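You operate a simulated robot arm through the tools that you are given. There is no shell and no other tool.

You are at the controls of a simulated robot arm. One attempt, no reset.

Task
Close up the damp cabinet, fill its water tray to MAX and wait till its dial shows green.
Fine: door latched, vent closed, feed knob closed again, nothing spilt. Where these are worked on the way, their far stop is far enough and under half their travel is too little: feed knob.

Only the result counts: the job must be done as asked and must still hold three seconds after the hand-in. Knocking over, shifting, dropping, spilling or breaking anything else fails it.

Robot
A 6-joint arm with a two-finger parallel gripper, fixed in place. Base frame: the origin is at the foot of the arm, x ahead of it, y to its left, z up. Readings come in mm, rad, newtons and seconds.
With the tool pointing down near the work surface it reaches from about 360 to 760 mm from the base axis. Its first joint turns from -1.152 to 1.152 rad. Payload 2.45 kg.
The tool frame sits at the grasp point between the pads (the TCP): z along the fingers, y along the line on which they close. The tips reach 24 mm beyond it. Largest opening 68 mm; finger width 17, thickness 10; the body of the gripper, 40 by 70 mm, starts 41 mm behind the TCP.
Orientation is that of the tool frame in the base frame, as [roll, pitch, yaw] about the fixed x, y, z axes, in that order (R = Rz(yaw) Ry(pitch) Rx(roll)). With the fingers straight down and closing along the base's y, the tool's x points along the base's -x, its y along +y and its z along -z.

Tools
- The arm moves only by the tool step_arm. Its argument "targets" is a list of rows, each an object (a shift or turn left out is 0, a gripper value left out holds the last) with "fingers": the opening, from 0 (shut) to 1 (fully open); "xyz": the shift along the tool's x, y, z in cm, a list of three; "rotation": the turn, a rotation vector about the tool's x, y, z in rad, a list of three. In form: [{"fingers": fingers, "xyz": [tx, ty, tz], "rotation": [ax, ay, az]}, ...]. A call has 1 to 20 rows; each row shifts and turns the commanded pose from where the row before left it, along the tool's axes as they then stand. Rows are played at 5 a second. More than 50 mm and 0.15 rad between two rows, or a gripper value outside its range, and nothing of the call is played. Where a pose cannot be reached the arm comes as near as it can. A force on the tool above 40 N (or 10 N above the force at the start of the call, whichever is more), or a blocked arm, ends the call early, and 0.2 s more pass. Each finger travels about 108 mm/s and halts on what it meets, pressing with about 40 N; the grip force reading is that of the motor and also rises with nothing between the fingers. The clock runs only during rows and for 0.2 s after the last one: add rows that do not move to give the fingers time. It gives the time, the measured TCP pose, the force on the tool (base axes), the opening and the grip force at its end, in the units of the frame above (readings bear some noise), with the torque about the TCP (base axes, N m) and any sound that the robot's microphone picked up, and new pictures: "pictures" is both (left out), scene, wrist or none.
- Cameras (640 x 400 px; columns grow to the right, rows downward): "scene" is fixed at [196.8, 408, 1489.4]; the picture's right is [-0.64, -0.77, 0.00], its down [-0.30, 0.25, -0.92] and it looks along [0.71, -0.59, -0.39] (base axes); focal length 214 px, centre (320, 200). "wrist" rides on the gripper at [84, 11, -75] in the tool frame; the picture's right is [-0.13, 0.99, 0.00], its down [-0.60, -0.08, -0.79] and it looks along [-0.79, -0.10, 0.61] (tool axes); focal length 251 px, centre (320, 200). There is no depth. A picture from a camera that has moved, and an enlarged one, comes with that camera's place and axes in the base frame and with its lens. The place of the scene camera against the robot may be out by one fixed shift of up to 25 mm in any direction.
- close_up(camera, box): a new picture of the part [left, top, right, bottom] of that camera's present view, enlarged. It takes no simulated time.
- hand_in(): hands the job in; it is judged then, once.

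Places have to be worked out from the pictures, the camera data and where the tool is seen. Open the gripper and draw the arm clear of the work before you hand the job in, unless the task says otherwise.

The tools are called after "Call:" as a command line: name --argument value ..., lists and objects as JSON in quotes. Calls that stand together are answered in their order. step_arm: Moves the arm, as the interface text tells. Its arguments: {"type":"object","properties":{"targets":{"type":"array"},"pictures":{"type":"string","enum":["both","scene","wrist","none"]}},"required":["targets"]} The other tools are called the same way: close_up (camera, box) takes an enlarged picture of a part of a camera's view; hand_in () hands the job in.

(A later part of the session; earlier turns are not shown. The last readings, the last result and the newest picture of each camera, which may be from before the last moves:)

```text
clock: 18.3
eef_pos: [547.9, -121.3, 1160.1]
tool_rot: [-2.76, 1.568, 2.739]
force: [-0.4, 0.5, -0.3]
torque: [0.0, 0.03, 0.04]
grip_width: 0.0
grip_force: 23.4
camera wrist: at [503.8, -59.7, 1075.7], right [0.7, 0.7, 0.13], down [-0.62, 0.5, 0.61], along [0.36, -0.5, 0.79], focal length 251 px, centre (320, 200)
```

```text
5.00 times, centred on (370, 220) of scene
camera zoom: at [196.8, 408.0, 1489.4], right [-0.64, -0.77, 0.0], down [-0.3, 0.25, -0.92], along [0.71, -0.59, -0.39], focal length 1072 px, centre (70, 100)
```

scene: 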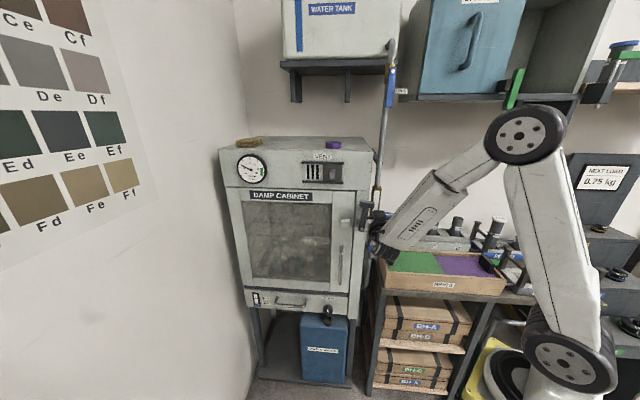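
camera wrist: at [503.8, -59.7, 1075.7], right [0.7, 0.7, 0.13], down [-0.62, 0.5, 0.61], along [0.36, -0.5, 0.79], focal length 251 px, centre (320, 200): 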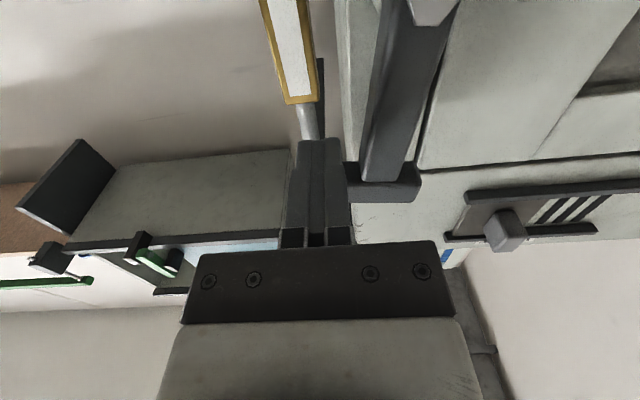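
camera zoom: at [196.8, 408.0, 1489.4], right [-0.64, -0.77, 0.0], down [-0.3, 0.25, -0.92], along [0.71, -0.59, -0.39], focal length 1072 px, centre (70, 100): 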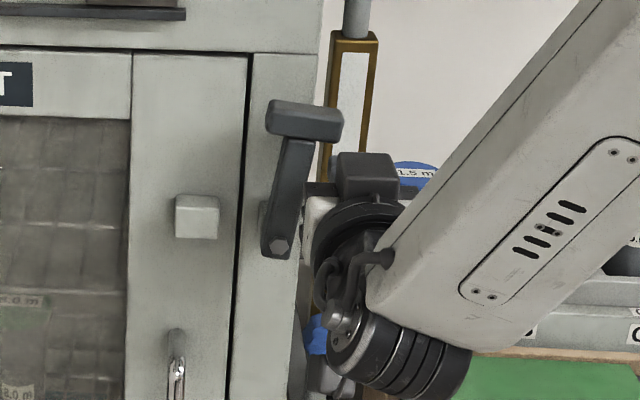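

The fingertips are beside the lever arm but engage only a few millimetres. I'll go 5 mm deeper, still clear of the keeper block, and sweep the lever left along its arc about the pivot, checking halfway.

Call:
step_arm --targets '[{"xyz": [0, 0, 0.5]}, {"xyz": [0.17, 1.01, 0]}, {"xyz": [-0.48, 1.3, 0]}, {"xyz": [-0.23, 1.25, 0]}, {"xyz": [0.02, 1.31, 0]}, {}]'

Call:
close_up --camera "scene" --box '[320, 180, 400, 260]'

Call:
close_up --camera "wrist" --box '[240, 20, 440, 170]'

```text
clock: 19.7
eef_pos: [587.0, -89.0, 1164.8]
tool_rot: [-2.614, 1.569, 2.884]
force: [-1.2, -0.7, 0.3]
torque: [0.0, 0.0, -0.01]
grip_width: 0.0
grip_force: 24.0
camera wrist: at [542.3, -28.7, 1080.7], right [0.7, 0.7, 0.13], down [-0.62, 0.5, 0.61], along [0.36, -0.5, 0.79], focal length 251 px, centre (320, 200)
```

scene: 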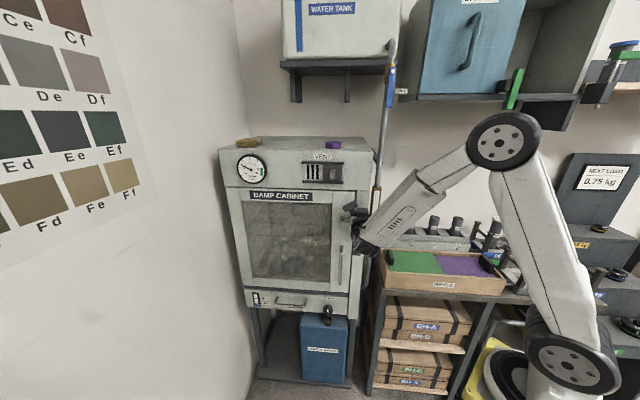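
wrist: 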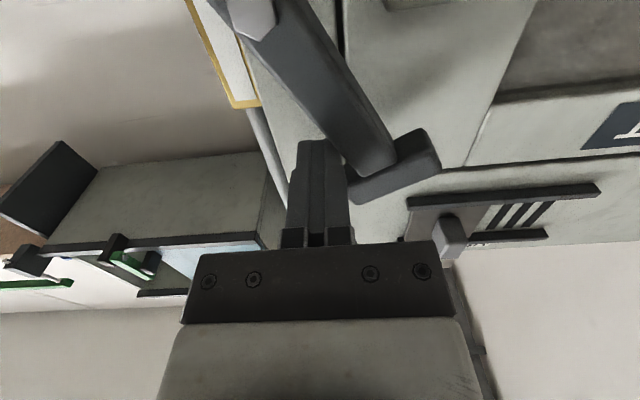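

```text
5.00 times, centred on (360, 220) of scene
camera zoom: at [196.8, 408.0, 1489.4], right [-0.64, -0.77, 0.0], down [-0.3, 0.25, -0.92], along [0.71, -0.59, -0.39], focal length 1072 px, centre (120, 100)
```

zoom: 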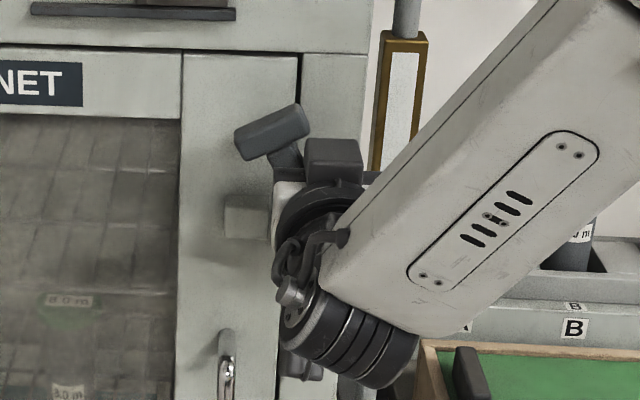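

```text
2.67 times, centred on (340, 95) of wrist
camera zoom: at [542.3, -28.7, 1080.7], right [0.7, 0.7, 0.13], down [-0.62, 0.5, 0.61], along [0.36, -0.5, 0.79], focal length 670 px, centre (267, 480)
```

zoom: 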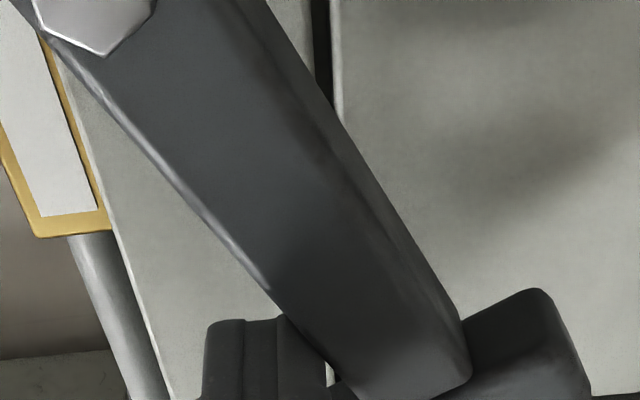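

The lever is turning with the fingers. I'll carry on along the arc to bring it horizontal over the keeper block.

Call:
step_arm --targets '[{"xyz": [0.33, 1.2, 0]}, {"xyz": [0.63, 1.28, 0]}, {"xyz": [0.96, 1.13, 0]}, {"xyz": [1.22, 0.9, 0]}, {"xyz": [1.0, 0.45, 0]}, {}]'

Call:
close_up --camera "scene" --box '[320, 180, 400, 260]'

Call:
close_up --camera "wrist" --box '[200, 0, 500, 200]'

```text
clock: 21.1
eef_pos: [621.8, -54.5, 1121.7]
tool_rot: [-2.868, 1.568, 2.629]
force: [1.3, 0.8, -0.2]
torque: [-0.01, -0.01, 0.03]
grip_width: 0.0
grip_force: 23.5
camera wrist: at [577.0, 6.4, 1038.1], right [0.7, 0.7, 0.13], down [-0.62, 0.5, 0.61], along [0.36, -0.5, 0.79], focal length 251 px, centre (320, 200)
```

scene: 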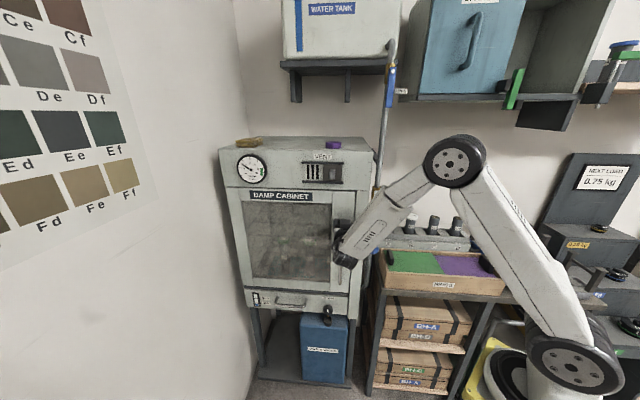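
wrist: 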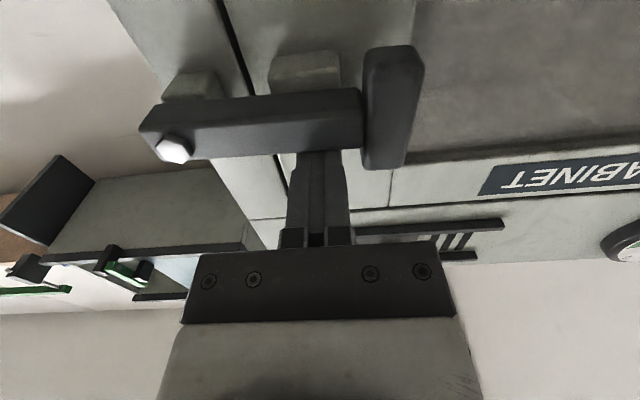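

```text
5.00 times, centred on (360, 220) of scene
camera zoom: at [196.8, 408.0, 1489.4], right [-0.64, -0.77, 0.0], down [-0.3, 0.25, -0.92], along [0.71, -0.59, -0.39], focal length 1072 px, centre (120, 100)
```

zoom: 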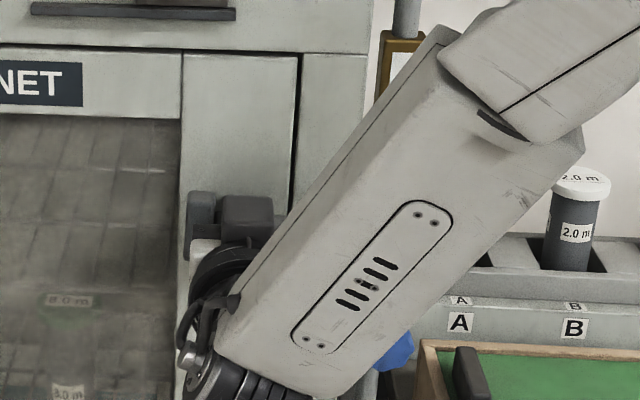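

```text
2.00 times, centred on (350, 100) of wrist
camera zoom: at [577.0, 6.4, 1038.1], right [0.7, 0.7, 0.13], down [-0.62, 0.5, 0.61], along [0.36, -0.5, 0.79], focal length 503 px, centre (260, 400)
```

zoom: 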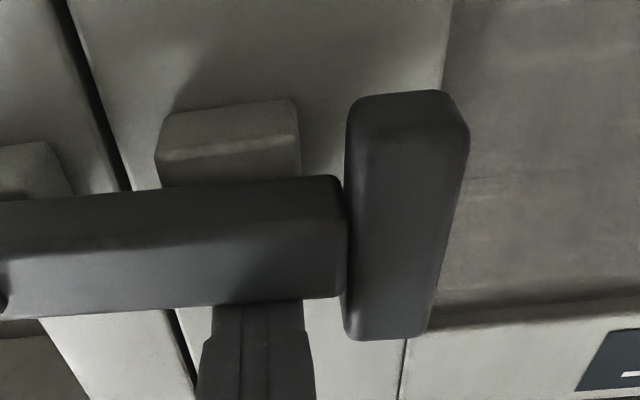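

The lever is almost horizontal across the block. I'll push down gently until it reaches its stop.

Call:
step_arm --targets '[{"xyz": [0.4, 0.1, 0]}, {"xyz": [0.4, 0.05, 0]}, {"xyz": [0.4, 0, 0]}, {"xyz": [0.4, 0, 0]}, {"xyz": [0.4, -0.05, 0]}, {"xyz": [0.4, -0.05, 0]}]'

Call:
close_up --camera "wrist" --box '[150, 0, 450, 200]'

```text
clock: 21.9
eef_pos: [623.5, -54.0, 1118.7]
tool_rot: [0.469, 1.553, -0.318]
force: [-0.4, -0.1, 5.2]
torque: [-0.03, 0.02, -0.01]
grip_width: 0.0
grip_force: 23.7
stopped in row 4: the force on the tool passed its limit at 43 N (the readings are from after the stop); the commanded pose is now the measured one
camera wrist: at [581.2, 6.5, 1033.9], right [0.7, 0.7, 0.14], down [-0.63, 0.51, 0.59], along [0.34, -0.5, 0.8], focal length 251 px, centre (320, 200)
```

scene: 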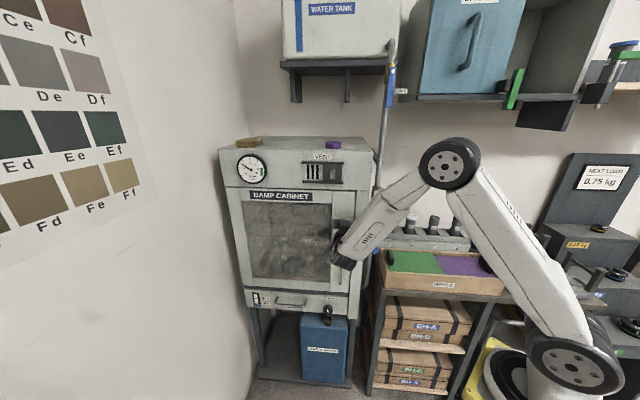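
wrist: 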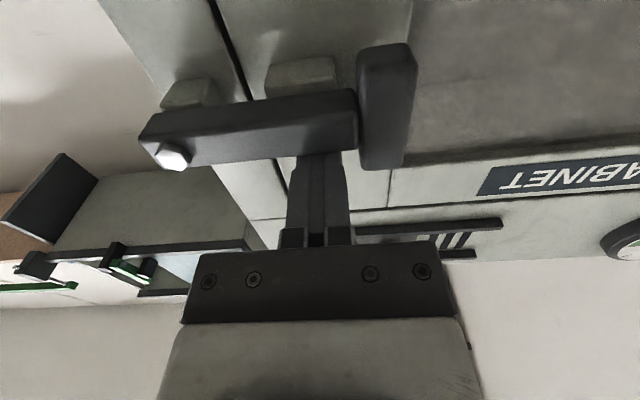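

```text
2.00 times, centred on (300, 100) of wrist
camera zoom: at [581.2, 6.5, 1033.9], right [0.7, 0.7, 0.14], down [-0.63, 0.51, 0.59], along [0.34, -0.5, 0.8], focal length 503 px, centre (360, 400)
```

zoom: 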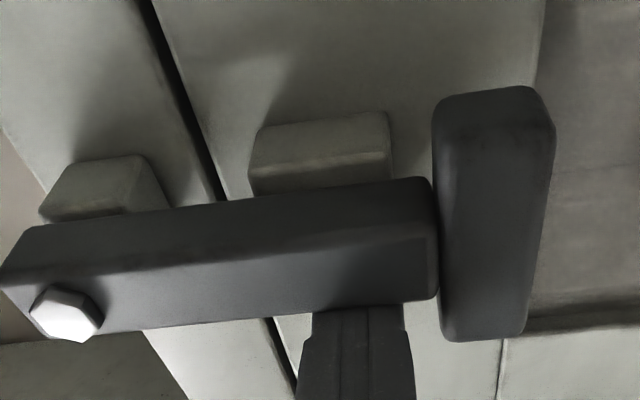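

The lever is on its stop (43 N), so the door is latched. I'll release upward, back away, straighten the tool slightly and rise toward the vent tab at about (688,-44,1297).

Call:
step_arm --targets '[{"xyz": [-0.5, 0, 0]}, {"xyz": [0, 0, -2.5]}, {"xyz": [0, 0, -3.5], "rotation": [-0.019, 0.016, 0]}, {"xyz": [-3, 0, 0]}, {"xyz": [-4.5, 0, 0]}, {"xyz": [-4.5, 0.8, 0]}, {"xyz": [-4.5, 0.8, 0]}, {}]'

Call:
close_up --camera "scene" --box '[220, 130, 400, 240]'

Call:
close_up --camera "wrist" --box '[240, 50, 440, 200]'

```text
clock: 23.7
eef_pos: [590.8, -0.7, 1286.8]
tool_rot: [1.736, 1.564, 0.968]
force: [0.6, 0.0, -1.1]
torque: [-0.01, 0.01, 0.03]
grip_width: 0.0
grip_force: 23.4
camera wrist: at [545.3, 59.4, 1204.0], right [0.69, 0.71, 0.14], down [-0.63, 0.49, 0.6], along [0.36, -0.5, 0.79], focal length 251 px, centre (320, 200)
```

scene: 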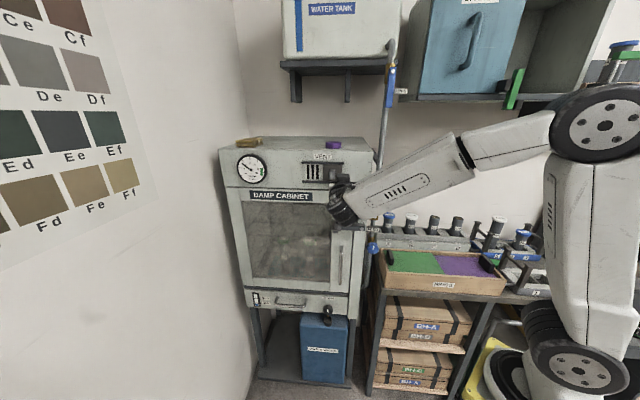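
wrist: 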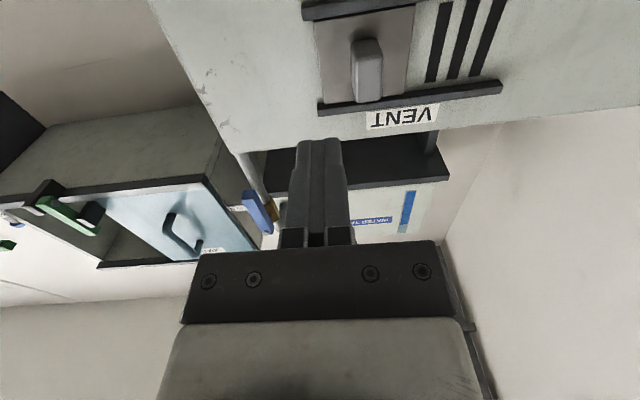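

```text
3.56 times, centred on (310, 185) of scene
camera zoom: at [196.8, 408.0, 1489.4], right [-0.64, -0.77, 0.0], down [-0.3, 0.25, -0.92], along [0.71, -0.59, -0.39], focal length 763 px, centre (356, 253)
```

zoom: 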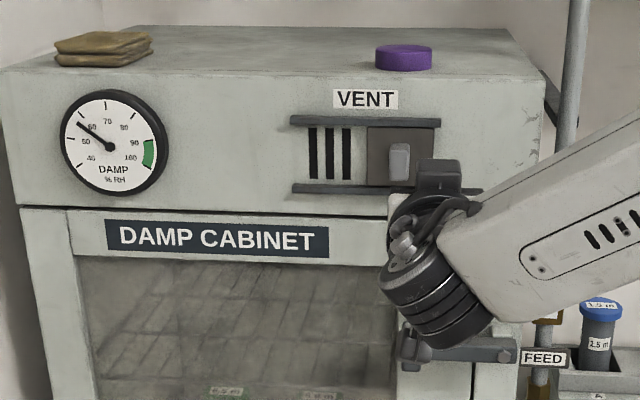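

```text
2.67 times, centred on (340, 125) of wrist
camera zoom: at [545.3, 59.4, 1204.0], right [0.69, 0.71, 0.14], down [-0.63, 0.49, 0.6], along [0.36, -0.5, 0.79], focal length 670 px, centre (267, 400)
```

zoom: 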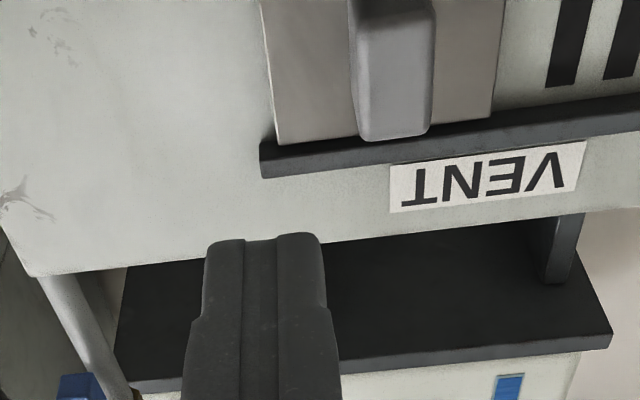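

The lever lies horizontal and the dial is already climbing past 55. I judge the vent tab to be near s≈442 along the front at z≈1290. I'll place the closed fingers just right of it and advance between the rails.

Call:
step_arm --targets '[{"xyz": [-0.1, 0.7, 2.5]}, {"xyz": [0, 0, 2.5]}, {"xyz": [0, 0, 1.5]}, {}]'

Call:
close_up --camera "wrist" --box '[240, 50, 440, 200]'

Call:
close_up --camera "scene" --box '[280, 140, 380, 220]'

```text
clock: 24.7
eef_pos: [642.9, -41.0, 1287.3]
tool_rot: [1.67, 1.562, 0.9]
force: [0.4, 0.7, -1.0]
torque: [0.02, 0.01, -0.01]
grip_width: 0.0
grip_force: 24.1
camera wrist: at [598.2, 18.7, 1204.3], right [0.69, 0.71, 0.14], down [-0.63, 0.49, 0.6], along [0.36, -0.5, 0.79], focal length 251 px, centre (320, 200)
```

scene: 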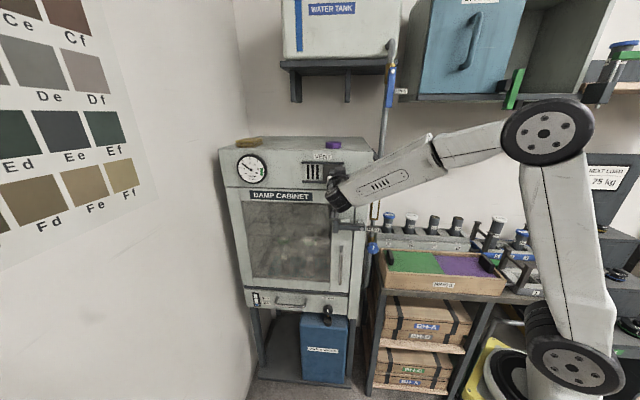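
wrist: 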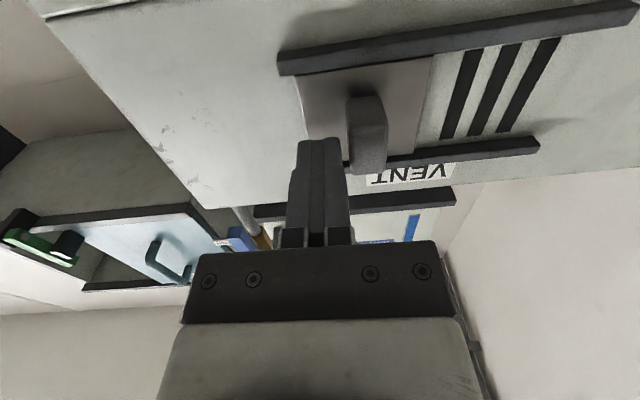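

```text
2.67 times, centred on (340, 125) of wrist
camera zoom: at [598.2, 18.7, 1204.3], right [0.69, 0.71, 0.14], down [-0.63, 0.49, 0.6], along [0.36, -0.5, 0.79], focal length 670 px, centre (267, 400)
```

zoom: 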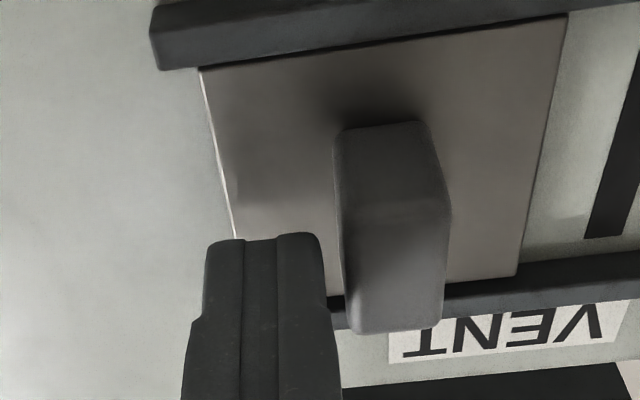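

```text
5.00 times, centred on (330, 180) of scene
camera zoom: at [196.8, 408.0, 1489.4], right [-0.64, -0.77, 0.0], down [-0.3, 0.25, -0.92], along [0.71, -0.59, -0.39], focal length 1072 px, centre (270, 300)
```

zoom: 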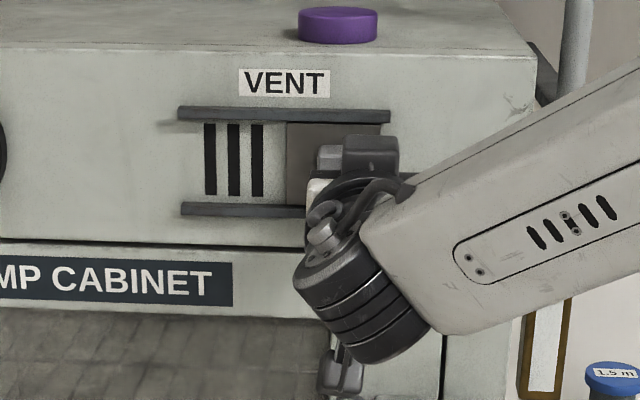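

The fingers sit just right of the vent tab. I'll advance another 10 mm to engage it, then push it left across the slots.

Call:
step_arm --targets '[{"xyz": [0, 0, 0.5]}, {"xyz": [0, 0, 0.5]}, {"xyz": [0, 0.8, 0]}, {"xyz": [0, 0.8, 0]}, {"xyz": [0, 0.8, 0]}, {"xyz": [0, 0.8, 0]}, {}]'

Call:
close_up --camera "wrist" --box '[240, 50, 440, 200]'

Call:
close_up --camera "scene" --box '[280, 140, 380, 220]'

```text
clock: 26.3
eef_pos: [672.8, -24.9, 1288.5]
tool_rot: [1.7, 1.564, 0.931]
force: [0.2, -0.8, -0.3]
torque: [-0.03, 0.0, 0.02]
grip_width: 0.0
grip_force: 23.6
camera wrist: at [627.5, 35.5, 1204.4], right [0.69, 0.71, 0.14], down [-0.63, 0.49, 0.6], along [0.36, -0.5, 0.79], focal length 251 px, centre (320, 200)
```

scene: 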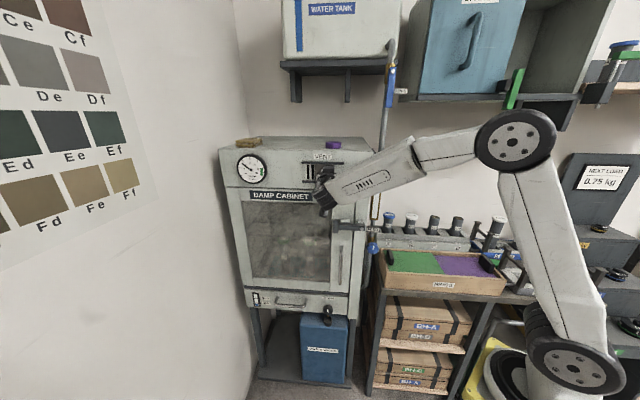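
wrist: 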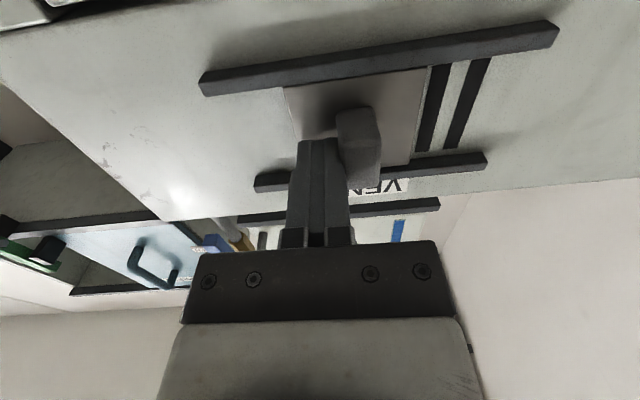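

```text
2.67 times, centred on (340, 125) of wrist
camera zoom: at [627.5, 35.5, 1204.4], right [0.69, 0.71, 0.14], down [-0.63, 0.49, 0.6], along [0.36, -0.5, 0.79], focal length 670 px, centre (267, 400)
```

zoom: 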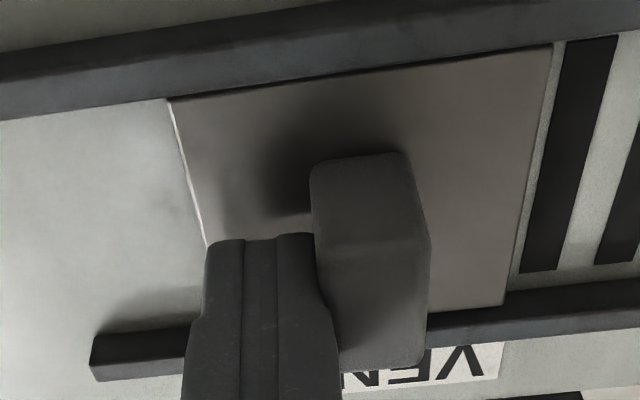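

```text
5.00 times, centred on (330, 180) of scene
camera zoom: at [196.8, 408.0, 1489.5], right [-0.64, -0.77, 0.0], down [-0.3, 0.25, -0.92], along [0.71, -0.59, -0.39], focal length 1072 px, centre (270, 300)
```

zoom: 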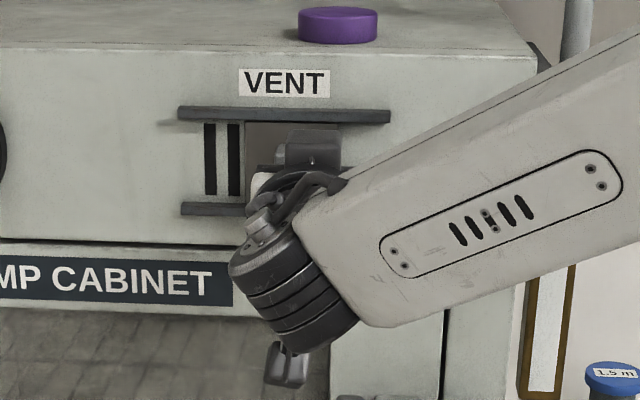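

The shutter is sliding left and one slot is already covered. I'll keep pushing until it reaches its stop.

Call:
step_arm --targets '[{"xyz": [0, 0.8, 0]}, {"xyz": [0, 0.8, 0]}, {"xyz": [0, 0.8, 0]}, {"xyz": [0, 0.6, 0]}, {"xyz": [0, 0.5, 0]}, {"xyz": [0, 0.5, 0]}, {"xyz": [0, 0.5, 0]}, {"xyz": [0, 0.5, 0]}]'

Call:
close_up --camera "scene" --box '[280, 140, 380, 220]'

Call:
close_up --camera "wrist" --box '[200, 0, 500, 200]'

```text
clock: 27.8
eef_pos: [696.5, -1.1, 1287.4]
tool_rot: [1.834, 1.562, 1.046]
force: [-17.4, -2.7, 1.2]
torque: [0.0, 0.05, -0.03]
grip_width: 0.1
grip_force: 23.7
stopped in row 7: the force on the tool passed its limit at 47 N (the readings are from after the stop); the commanded pose is now the measured one
camera wrist: at [652.8, 61.3, 1204.8], right [0.7, 0.7, 0.14], down [-0.62, 0.5, 0.6], along [0.35, -0.51, 0.78], focal length 251 px, centre (320, 200)
```

scene: 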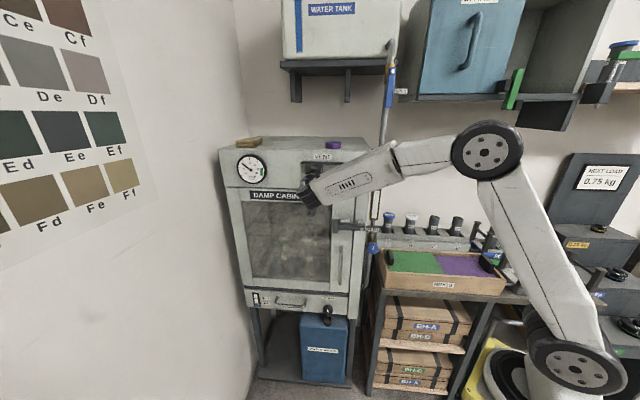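
wrist: 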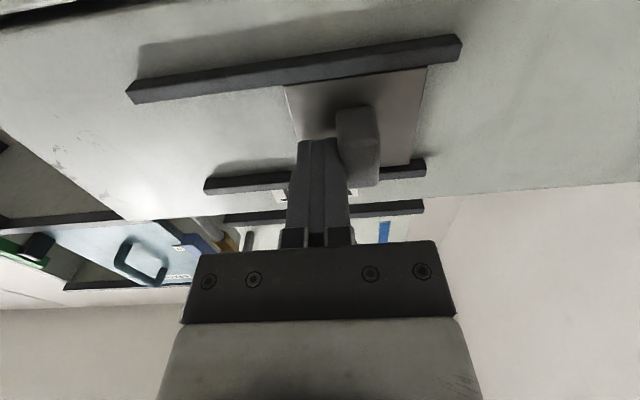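

```text
5.00 times, centred on (330, 180) of scene
camera zoom: at [196.1, 407.9, 1489.6], right [-0.64, -0.77, 0.0], down [-0.3, 0.25, -0.92], along [0.71, -0.59, -0.39], focal length 1072 px, centre (270, 300)
```

zoom: 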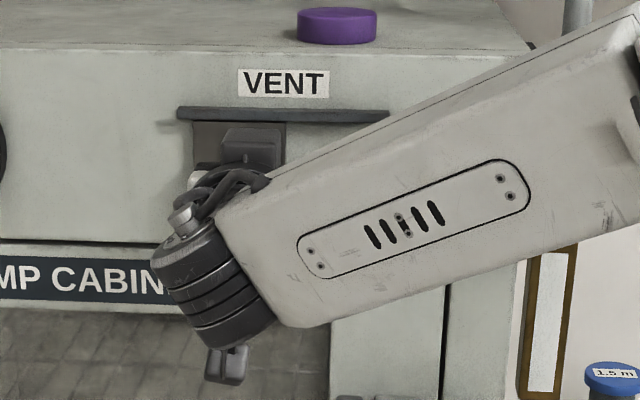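

```text
2.00 times, centred on (350, 100) of wrist
camera zoom: at [652.8, 61.3, 1204.8], right [0.7, 0.7, 0.14], down [-0.62, 0.5, 0.6], along [0.35, -0.51, 0.78], focal length 503 px, centre (260, 400)
```

zoom: 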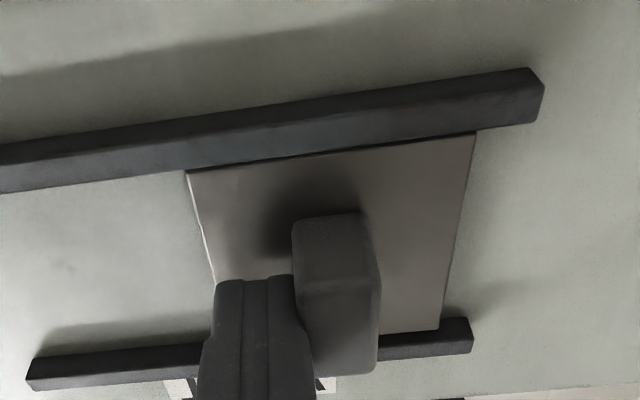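

The vent is shut: all slots are covered and the shutter is on its stop. Before moving to the feed knob I'll look closely at it and what's around it, because a box stands right beside it.

Call:
close_up --camera "scene" --box '[350, 220, 410, 280]'

Call:
close_up --camera "scene" --box '[340, 180, 440, 320]'

Call:
close_up --camera "scene" --box '[235, 145, 275, 185]'

Call:
close_up --camera "scene" --box '[240, 280, 290, 320]'

```text
6.67 times, centred on (380, 250) of scene
camera zoom: at [196.1, 407.9, 1489.6], right [-0.64, -0.77, 0.0], down [-0.3, 0.25, -0.92], along [0.71, -0.59, -0.39], focal length 1430 px, centre (-80, -133)
```

zoom: 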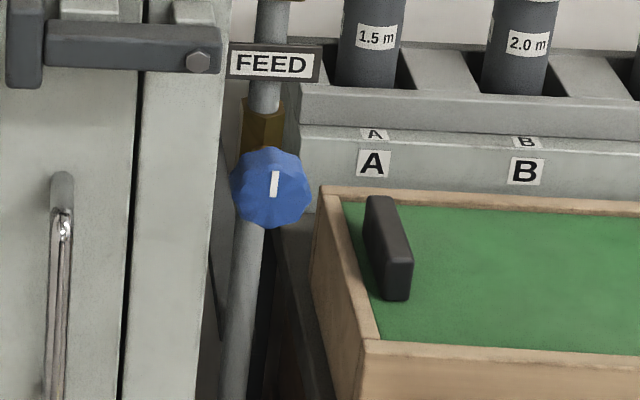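

```text
2.86 times, centred on (390, 250) of scene
camera zoom: at [196.1, 407.9, 1489.6], right [-0.64, -0.77, 0.0], down [-0.3, 0.25, -0.92], along [0.71, -0.59, -0.39], focal length 613 px, centre (120, 57)
```

zoom: 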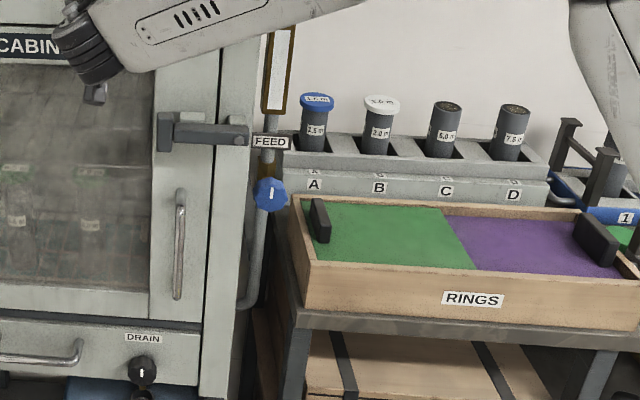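

```text
10.00 times, centred on (255, 165) of scene
camera zoom: at [196.1, 407.9, 1489.6], right [-0.64, -0.77, 0.0], down [-0.3, 0.25, -0.92], along [0.71, -0.59, -0.39], focal length 2145 px, centre (970, 550)
```

zoom: 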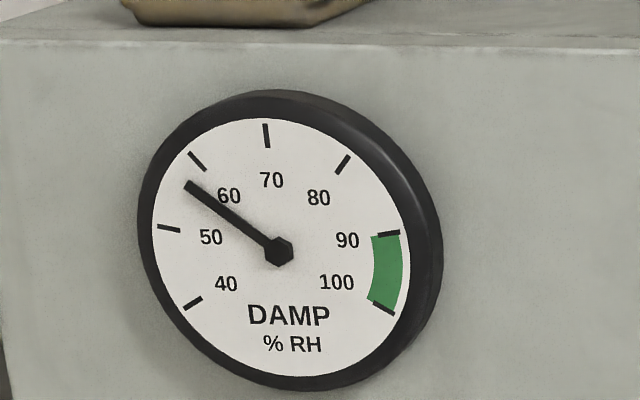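

```text
10.00 times, centred on (265, 300) of scene
camera zoom: at [196.1, 407.9, 1489.6], right [-0.64, -0.77, 0.0], down [-0.3, 0.25, -0.92], along [0.71, -0.59, -0.39], focal length 2145 px, centre (870, -800)
```

zoom: 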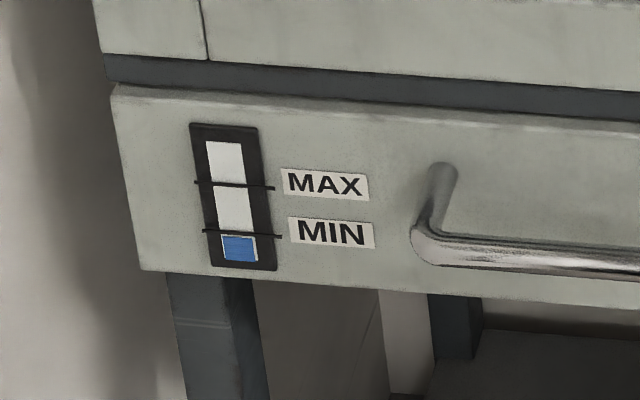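

The gauge reads just under MIN and the dial about 57. I'll zoom in hard on the feed knob to work out which way its axis points.

Call:
close_up --camera "scene" --box '[363, 236, 383, 256]'

Call:
close_up --camera "scene" --box '[318, 300, 338, 325]'

```text
16.00 times, centred on (373, 246) of scene
camera zoom: at [196.1, 407.9, 1489.6], right [-0.64, -0.77, 0.0], down [-0.3, 0.25, -0.92], along [0.71, -0.59, -0.39], focal length 3432 px, centre (-528, -536)
```

zoom: 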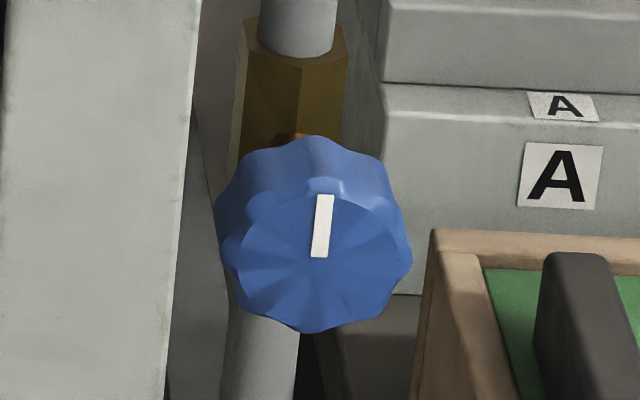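

```text
16.00 times, centred on (328, 312) of scene
camera zoom: at [196.1, 407.9, 1489.6], right [-0.64, -0.77, 0.0], down [-0.3, 0.25, -0.92], along [0.71, -0.59, -0.39], focal length 3432 px, centre (192, -1600)
```

zoom: 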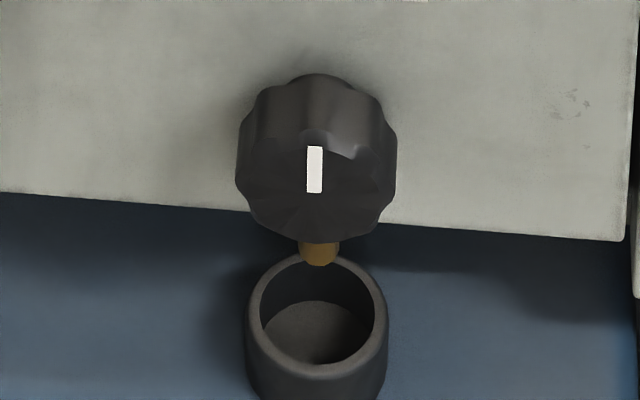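

The knob's axis is horizontal, facing outward: a 47 mm scalloped disc with its pointer up. Its centre is at about (600,-205,962), between the cabinet's side and the RINGS box. I'll back off the vent and move down to stand in front of the knob at a distance for a closer look.

Call:
step_arm --targets '[{"xyz": [0, -0.6, 0]}, {"xyz": [0, 0, -3]}, {"xyz": [0, 0, -4.5], "rotation": [-0.016, 0.005, 0]}, {"xyz": [0, -4.5, -3.5]}, {"xyz": [2, -4.5, 0]}, {"xyz": [4, -2.5, 0]}, {"xyz": [4.5, -1.5, 0]}, {"xyz": [4.5, -1.5, 0]}, {}]'

Call:
close_up --camera "scene" --box '[220, 130, 400, 330]'

```text
refused: row 4 steps farther than a row can; nothing moved
```

```text
2.00 times, centred on (310, 230) of scene
camera zoom: at [196.1, 407.9, 1489.6], right [-0.64, -0.77, 0.0], down [-0.3, 0.25, -0.92], along [0.71, -0.59, -0.39], focal length 429 px, centre (340, 140)
```

zoom: 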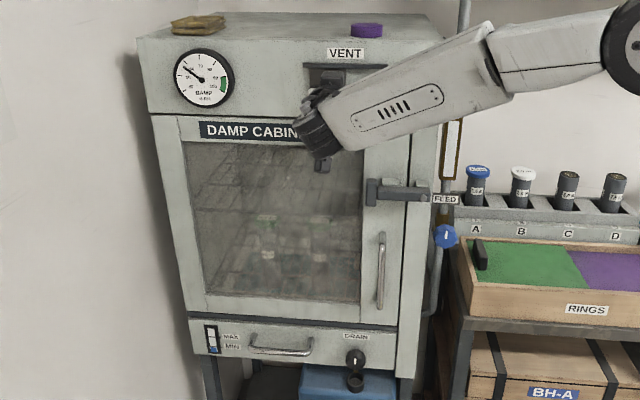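

One row was too long. I'll resend the same retreat with shorter steps.

Call:
step_arm --targets '[{"xyz": [0, -0.6, 0]}, {"xyz": [0, 0, -3]}, {"xyz": [0, 0, -4.5], "rotation": [-0.016, 0.005, 0]}, {"xyz": [0, -3.5, -3.0]}, {"xyz": [1.5, -4, 0]}, {"xyz": [3.5, -2.5, 0]}, {"xyz": [4.2, -2, 0]}, {"xyz": [4.2, -2, 0]}, {}]'

Call:
close_up --camera "scene" --box '[220, 130, 420, 330]'

```text
clock: 29.8
eef_pos: [521.8, -28.6, 1153.7]
tool_rot: [2.423, 1.563, 1.654]
force: [-0.7, -0.2, -0.4]
torque: [-0.01, 0.01, 0.02]
grip_width: 0.2
grip_force: 23.8
camera wrist: at [475.5, 31.7, 1069.0], right [0.69, 0.71, 0.14], down [-0.62, 0.49, 0.61], along [0.37, -0.51, 0.78], focal length 251 px, centre (320, 200)
```

scene: 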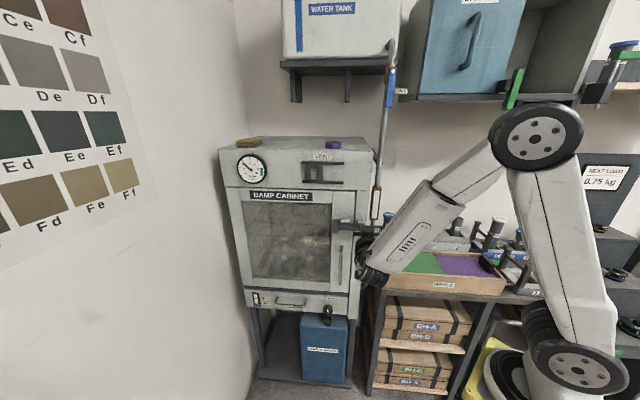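
wrist: 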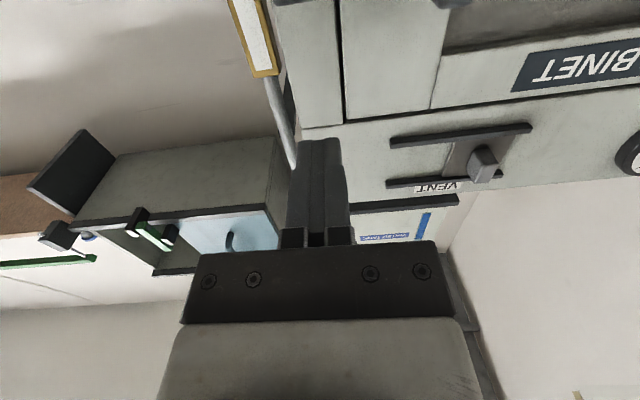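

```text
2.00 times, centred on (320, 230) of scene
camera zoom: at [196.8, 408.0, 1489.4], right [-0.64, -0.77, 0.0], down [-0.3, 0.25, -0.92], along [0.71, -0.59, -0.39], focal length 429 px, centre (320, 140)
```

zoom: 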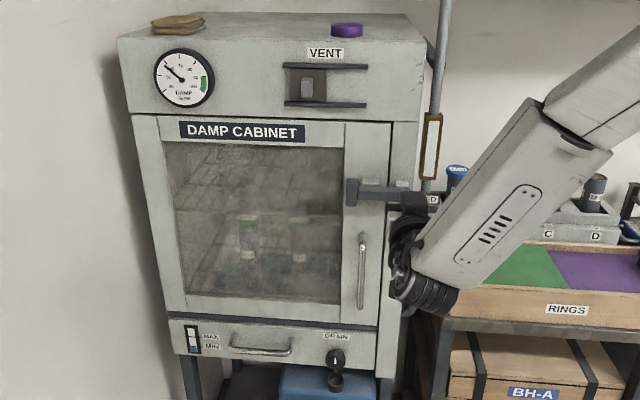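

The vent shutter now covers its slots, and the lever is horizontal. I'll roll the tool 90° so the camera moves round to the left side of the hand, then look at the knob's corridor.

Call:
step_arm --targets '[{"xyz": [0, -1, 0], "rotation": [0, 0, 0.1428]}, {"rotation": [0, 0, 0.1428]}, {"rotation": [0, 0, 0.1428]}, {"rotation": [0, 0, 0.1428]}, {"rotation": [0, 0, 0.1428]}, {"rotation": [0, 0, 0.1428]}, {"rotation": [0, 0, 0.1428]}, {"rotation": [0, 0, 0.1428]}, {"rotation": [0, 0, 0.1428]}, {"rotation": [0, 0, 0.1428]}, {"rotation": [0, 0, 0.1428]}, {}]'

```text
clock: 32.4
eef_pos: [520.7, 2.5, 1538.8]
tool_rot: [1.592, 0.003, 0.805]
force: [-0.2, -0.2, -1.5]
torque: [0.01, -0.02, -0.02]
grip_width: 0.1
grip_force: 23.4
out of reach, approached as far as the arm can: row 2, 3, 4, 5, 6, 7, 8, 9, 10, 11
camera wrist: at [525.6, 114.7, 1551.3], right [-0.07, -0.1, 0.99], down [-0.99, 0.12, -0.06], along [-0.11, -0.99, -0.11], focal length 251 px, centre (320, 200)
```

scene: 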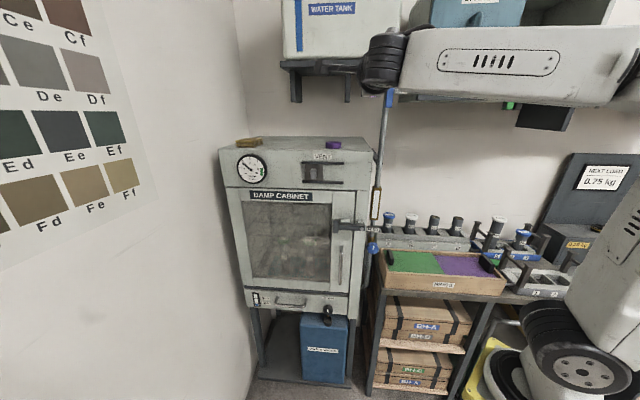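
wrist: 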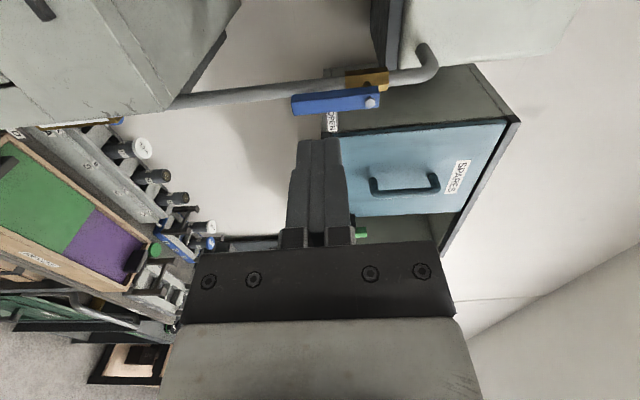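

That roll went past a joint limit and the arm lifted to z≈1539, touching nothing. I'll undo the roll in a few rows and watch how the arm comes back.

Call:
step_arm --targets '[{"rotation": [0, 0, -0.1428]}, {"rotation": [0, 0, -0.1428]}]'

```text
clock: 33.0
eef_pos: [520.5, 2.0, 1538.6]
tool_rot: [1.58, 0.282, 0.804]
force: [0.2, 0.0, -0.1]
torque: [0.0, 0.04, 0.01]
grip_width: 0.1
grip_force: 23.7
camera wrist: at [525.6, 114.8, 1526.5], right [0.11, 0.1, 0.99], down [-0.99, 0.12, 0.1], along [-0.11, -0.99, 0.11], focal length 251 px, centre (320, 200)
```

scene: 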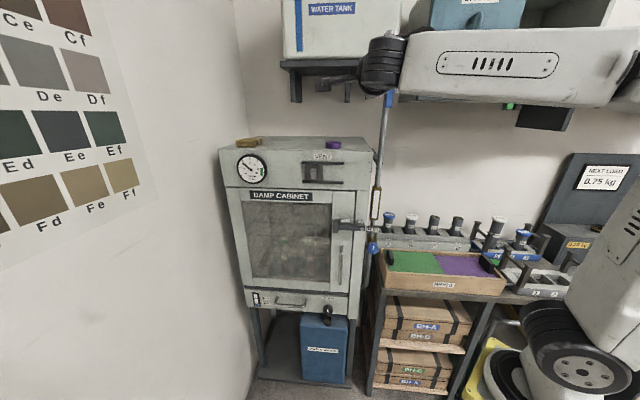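
wrist: 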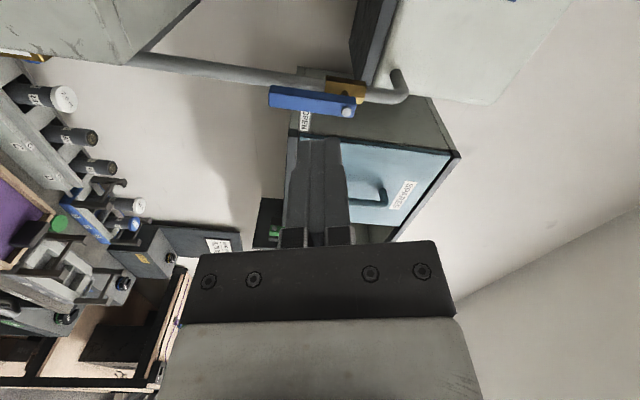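

The arm kept this high pose and accepted the roll back, so the commanded pose now matches the real one. From here the wrist camera shows a second valve with a blue handle on the tank's pipe. I'll check how it is set.

Call:
close_up --camera "wrist" --box '[250, 60, 430, 160]'

Call:
close_up --camera "scene" --box '[340, 20, 420, 120]'

Call:
close_up --camera "scene" --box '[320, 60, 420, 130]'

Call:
close_up --camera "wrist" --box '[0, 20, 240, 300]'

```text
3.56 times, centred on (340, 110) of wrist
camera zoom: at [525.6, 114.8, 1526.5], right [0.11, 0.1, 0.99], down [-0.99, 0.12, 0.1], along [-0.11, -0.99, 0.11], focal length 894 px, centre (249, 520)
```

zoom: 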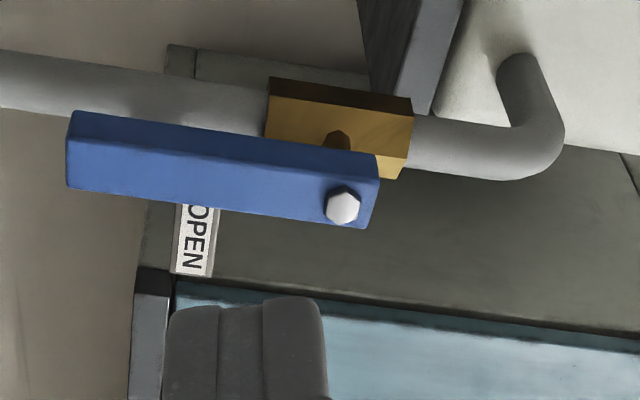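

```text
4.00 times, centred on (380, 70) of scene
camera zoom: at [196.8, 408.0, 1489.4], right [-0.64, -0.77, 0.0], down [-0.3, 0.25, -0.92], along [0.71, -0.59, -0.39], focal length 858 px, centre (80, 720)
```

zoom: 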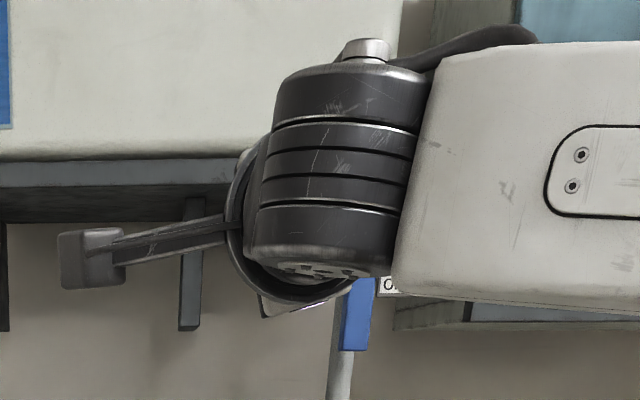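

```text
5.71 times, centred on (370, 95) of scene
camera zoom: at [196.8, 408.0, 1489.4], right [-0.64, -0.77, 0.0], down [-0.3, 0.25, -0.92], along [0.71, -0.59, -0.39], focal length 1226 px, centre (34, 800)
```

zoom: 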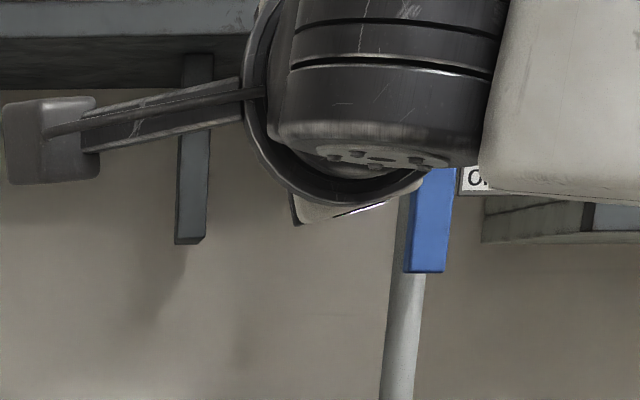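

```text
1.43 times, centred on (120, 160) of wrist
camera zoom: at [525.6, 114.8, 1526.5], right [0.11, 0.1, 0.99], down [-0.99, 0.12, 0.1], along [-0.11, -0.99, 0.11], focal length 359 px, centre (606, 257)
```

zoom: 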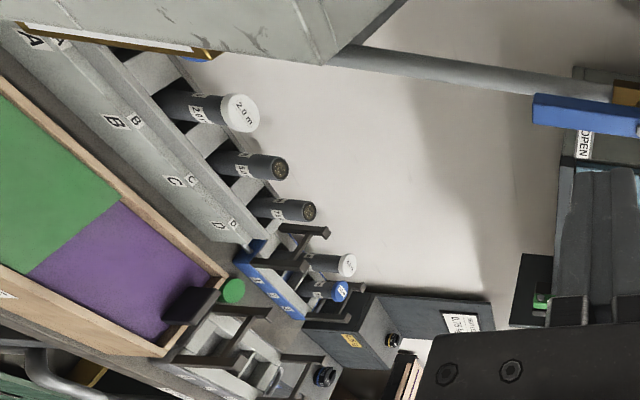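

The tank valve handle lies along the pipe next to its OPEN label, so that supply is open. I'll undo the remaining roll here in free space so I can get a better view of the knob from above.

Call:
step_arm --targets '[{"rotation": [0, 0, -0.1428]}, {"rotation": [0, 0, -0.1428]}, {"rotation": [0, 0, -0.1428]}, {"rotation": [0, 0, -0.1428]}, {"rotation": [0, 0, -0.1428]}, {"rotation": [0, 0, -0.1428]}, {"rotation": [0, 0, -0.1428]}, {"rotation": [0, 0, -0.1428]}, {"rotation": [0, 0, -0.1428]}, {}]' --pictures "scene"

```text
clock: 35.2
eef_pos: [521.1, 2.8, 1538.7]
tool_rot: [2.626, 1.562, 1.855]
force: [-0.8, -0.3, -0.5]
torque: [-0.03, 0.02, 0.0]
grip_width: 0.0
grip_force: 23.3
```

scene: 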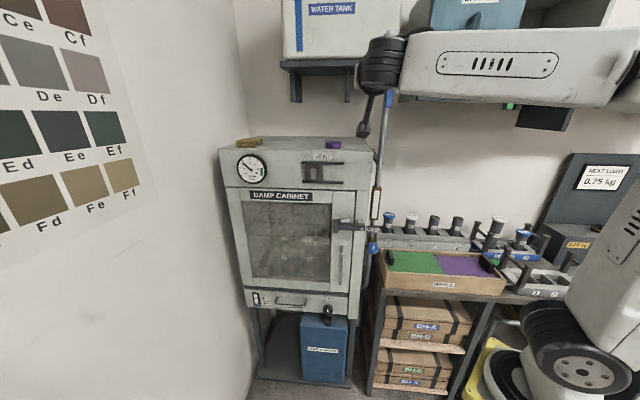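

The hand is back to camera-down at z≈1539 in free space. I'll pitch the tool to point straight down while lowering and moving right, so the camera can look down on the knob and the box.

Call:
step_arm --targets '[{"xyz": [2.0, -0.75, 0], "rotation": [0, 0.1309, 0]}, {"xyz": [1.98, -0.75, 0.26], "rotation": [0, 0.1309, 0]}, {"xyz": [1.93, -0.75, 0.52], "rotation": [0, 0.1309, 0]}, {"xyz": [1.85, -0.75, 0.77], "rotation": [0, 0.1309, 0]}, {"xyz": [1.73, -0.75, 1.0], "rotation": [0, 0.1309, 0]}, {"xyz": [1.59, -0.75, 1.22], "rotation": [0, 0.1309, 0]}, {"xyz": [1.41, -0.75, 1.41], "rotation": [0, 0.1309, 0]}, {"xyz": [1.22, -0.75, 1.59], "rotation": [0, 0.1309, 0]}, {"xyz": [1.0, -0.75, 1.73], "rotation": [0, 0.1309, 0]}, {"xyz": [0.77, -0.75, 1.85], "rotation": [0, 0.1309, 0]}, {"xyz": [0.52, -0.75, 1.93], "rotation": [0, 0.1309, 0]}, {"xyz": [0.26, -0.75, 1.98], "rotation": [0, 0.1309, 0]}, {}]'

```text
clock: 38.0
eef_pos: [459.0, -58.9, 1298.1]
tool_rot: [3.135, -0.009, 2.373]
force: [0.1, -0.4, 0.2]
torque: [0.01, 0.02, -0.02]
grip_width: 0.1
grip_force: 24.3
camera wrist: at [405.6, 5.6, 1373.8], right [0.78, 0.62, 0.01], down [0.38, -0.49, 0.79], along [0.49, -0.61, -0.62], focal length 251 px, centre (320, 200)
```

scene: 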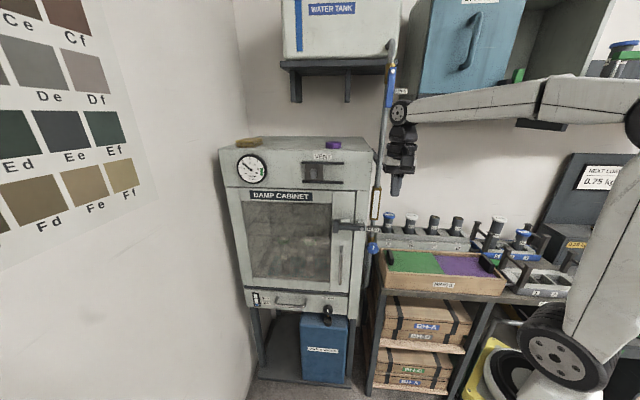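
wrist: 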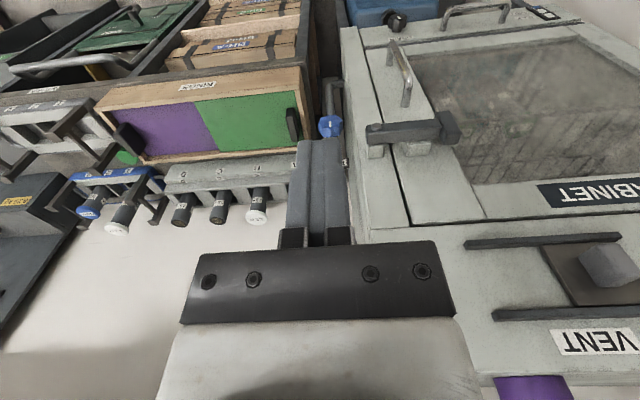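

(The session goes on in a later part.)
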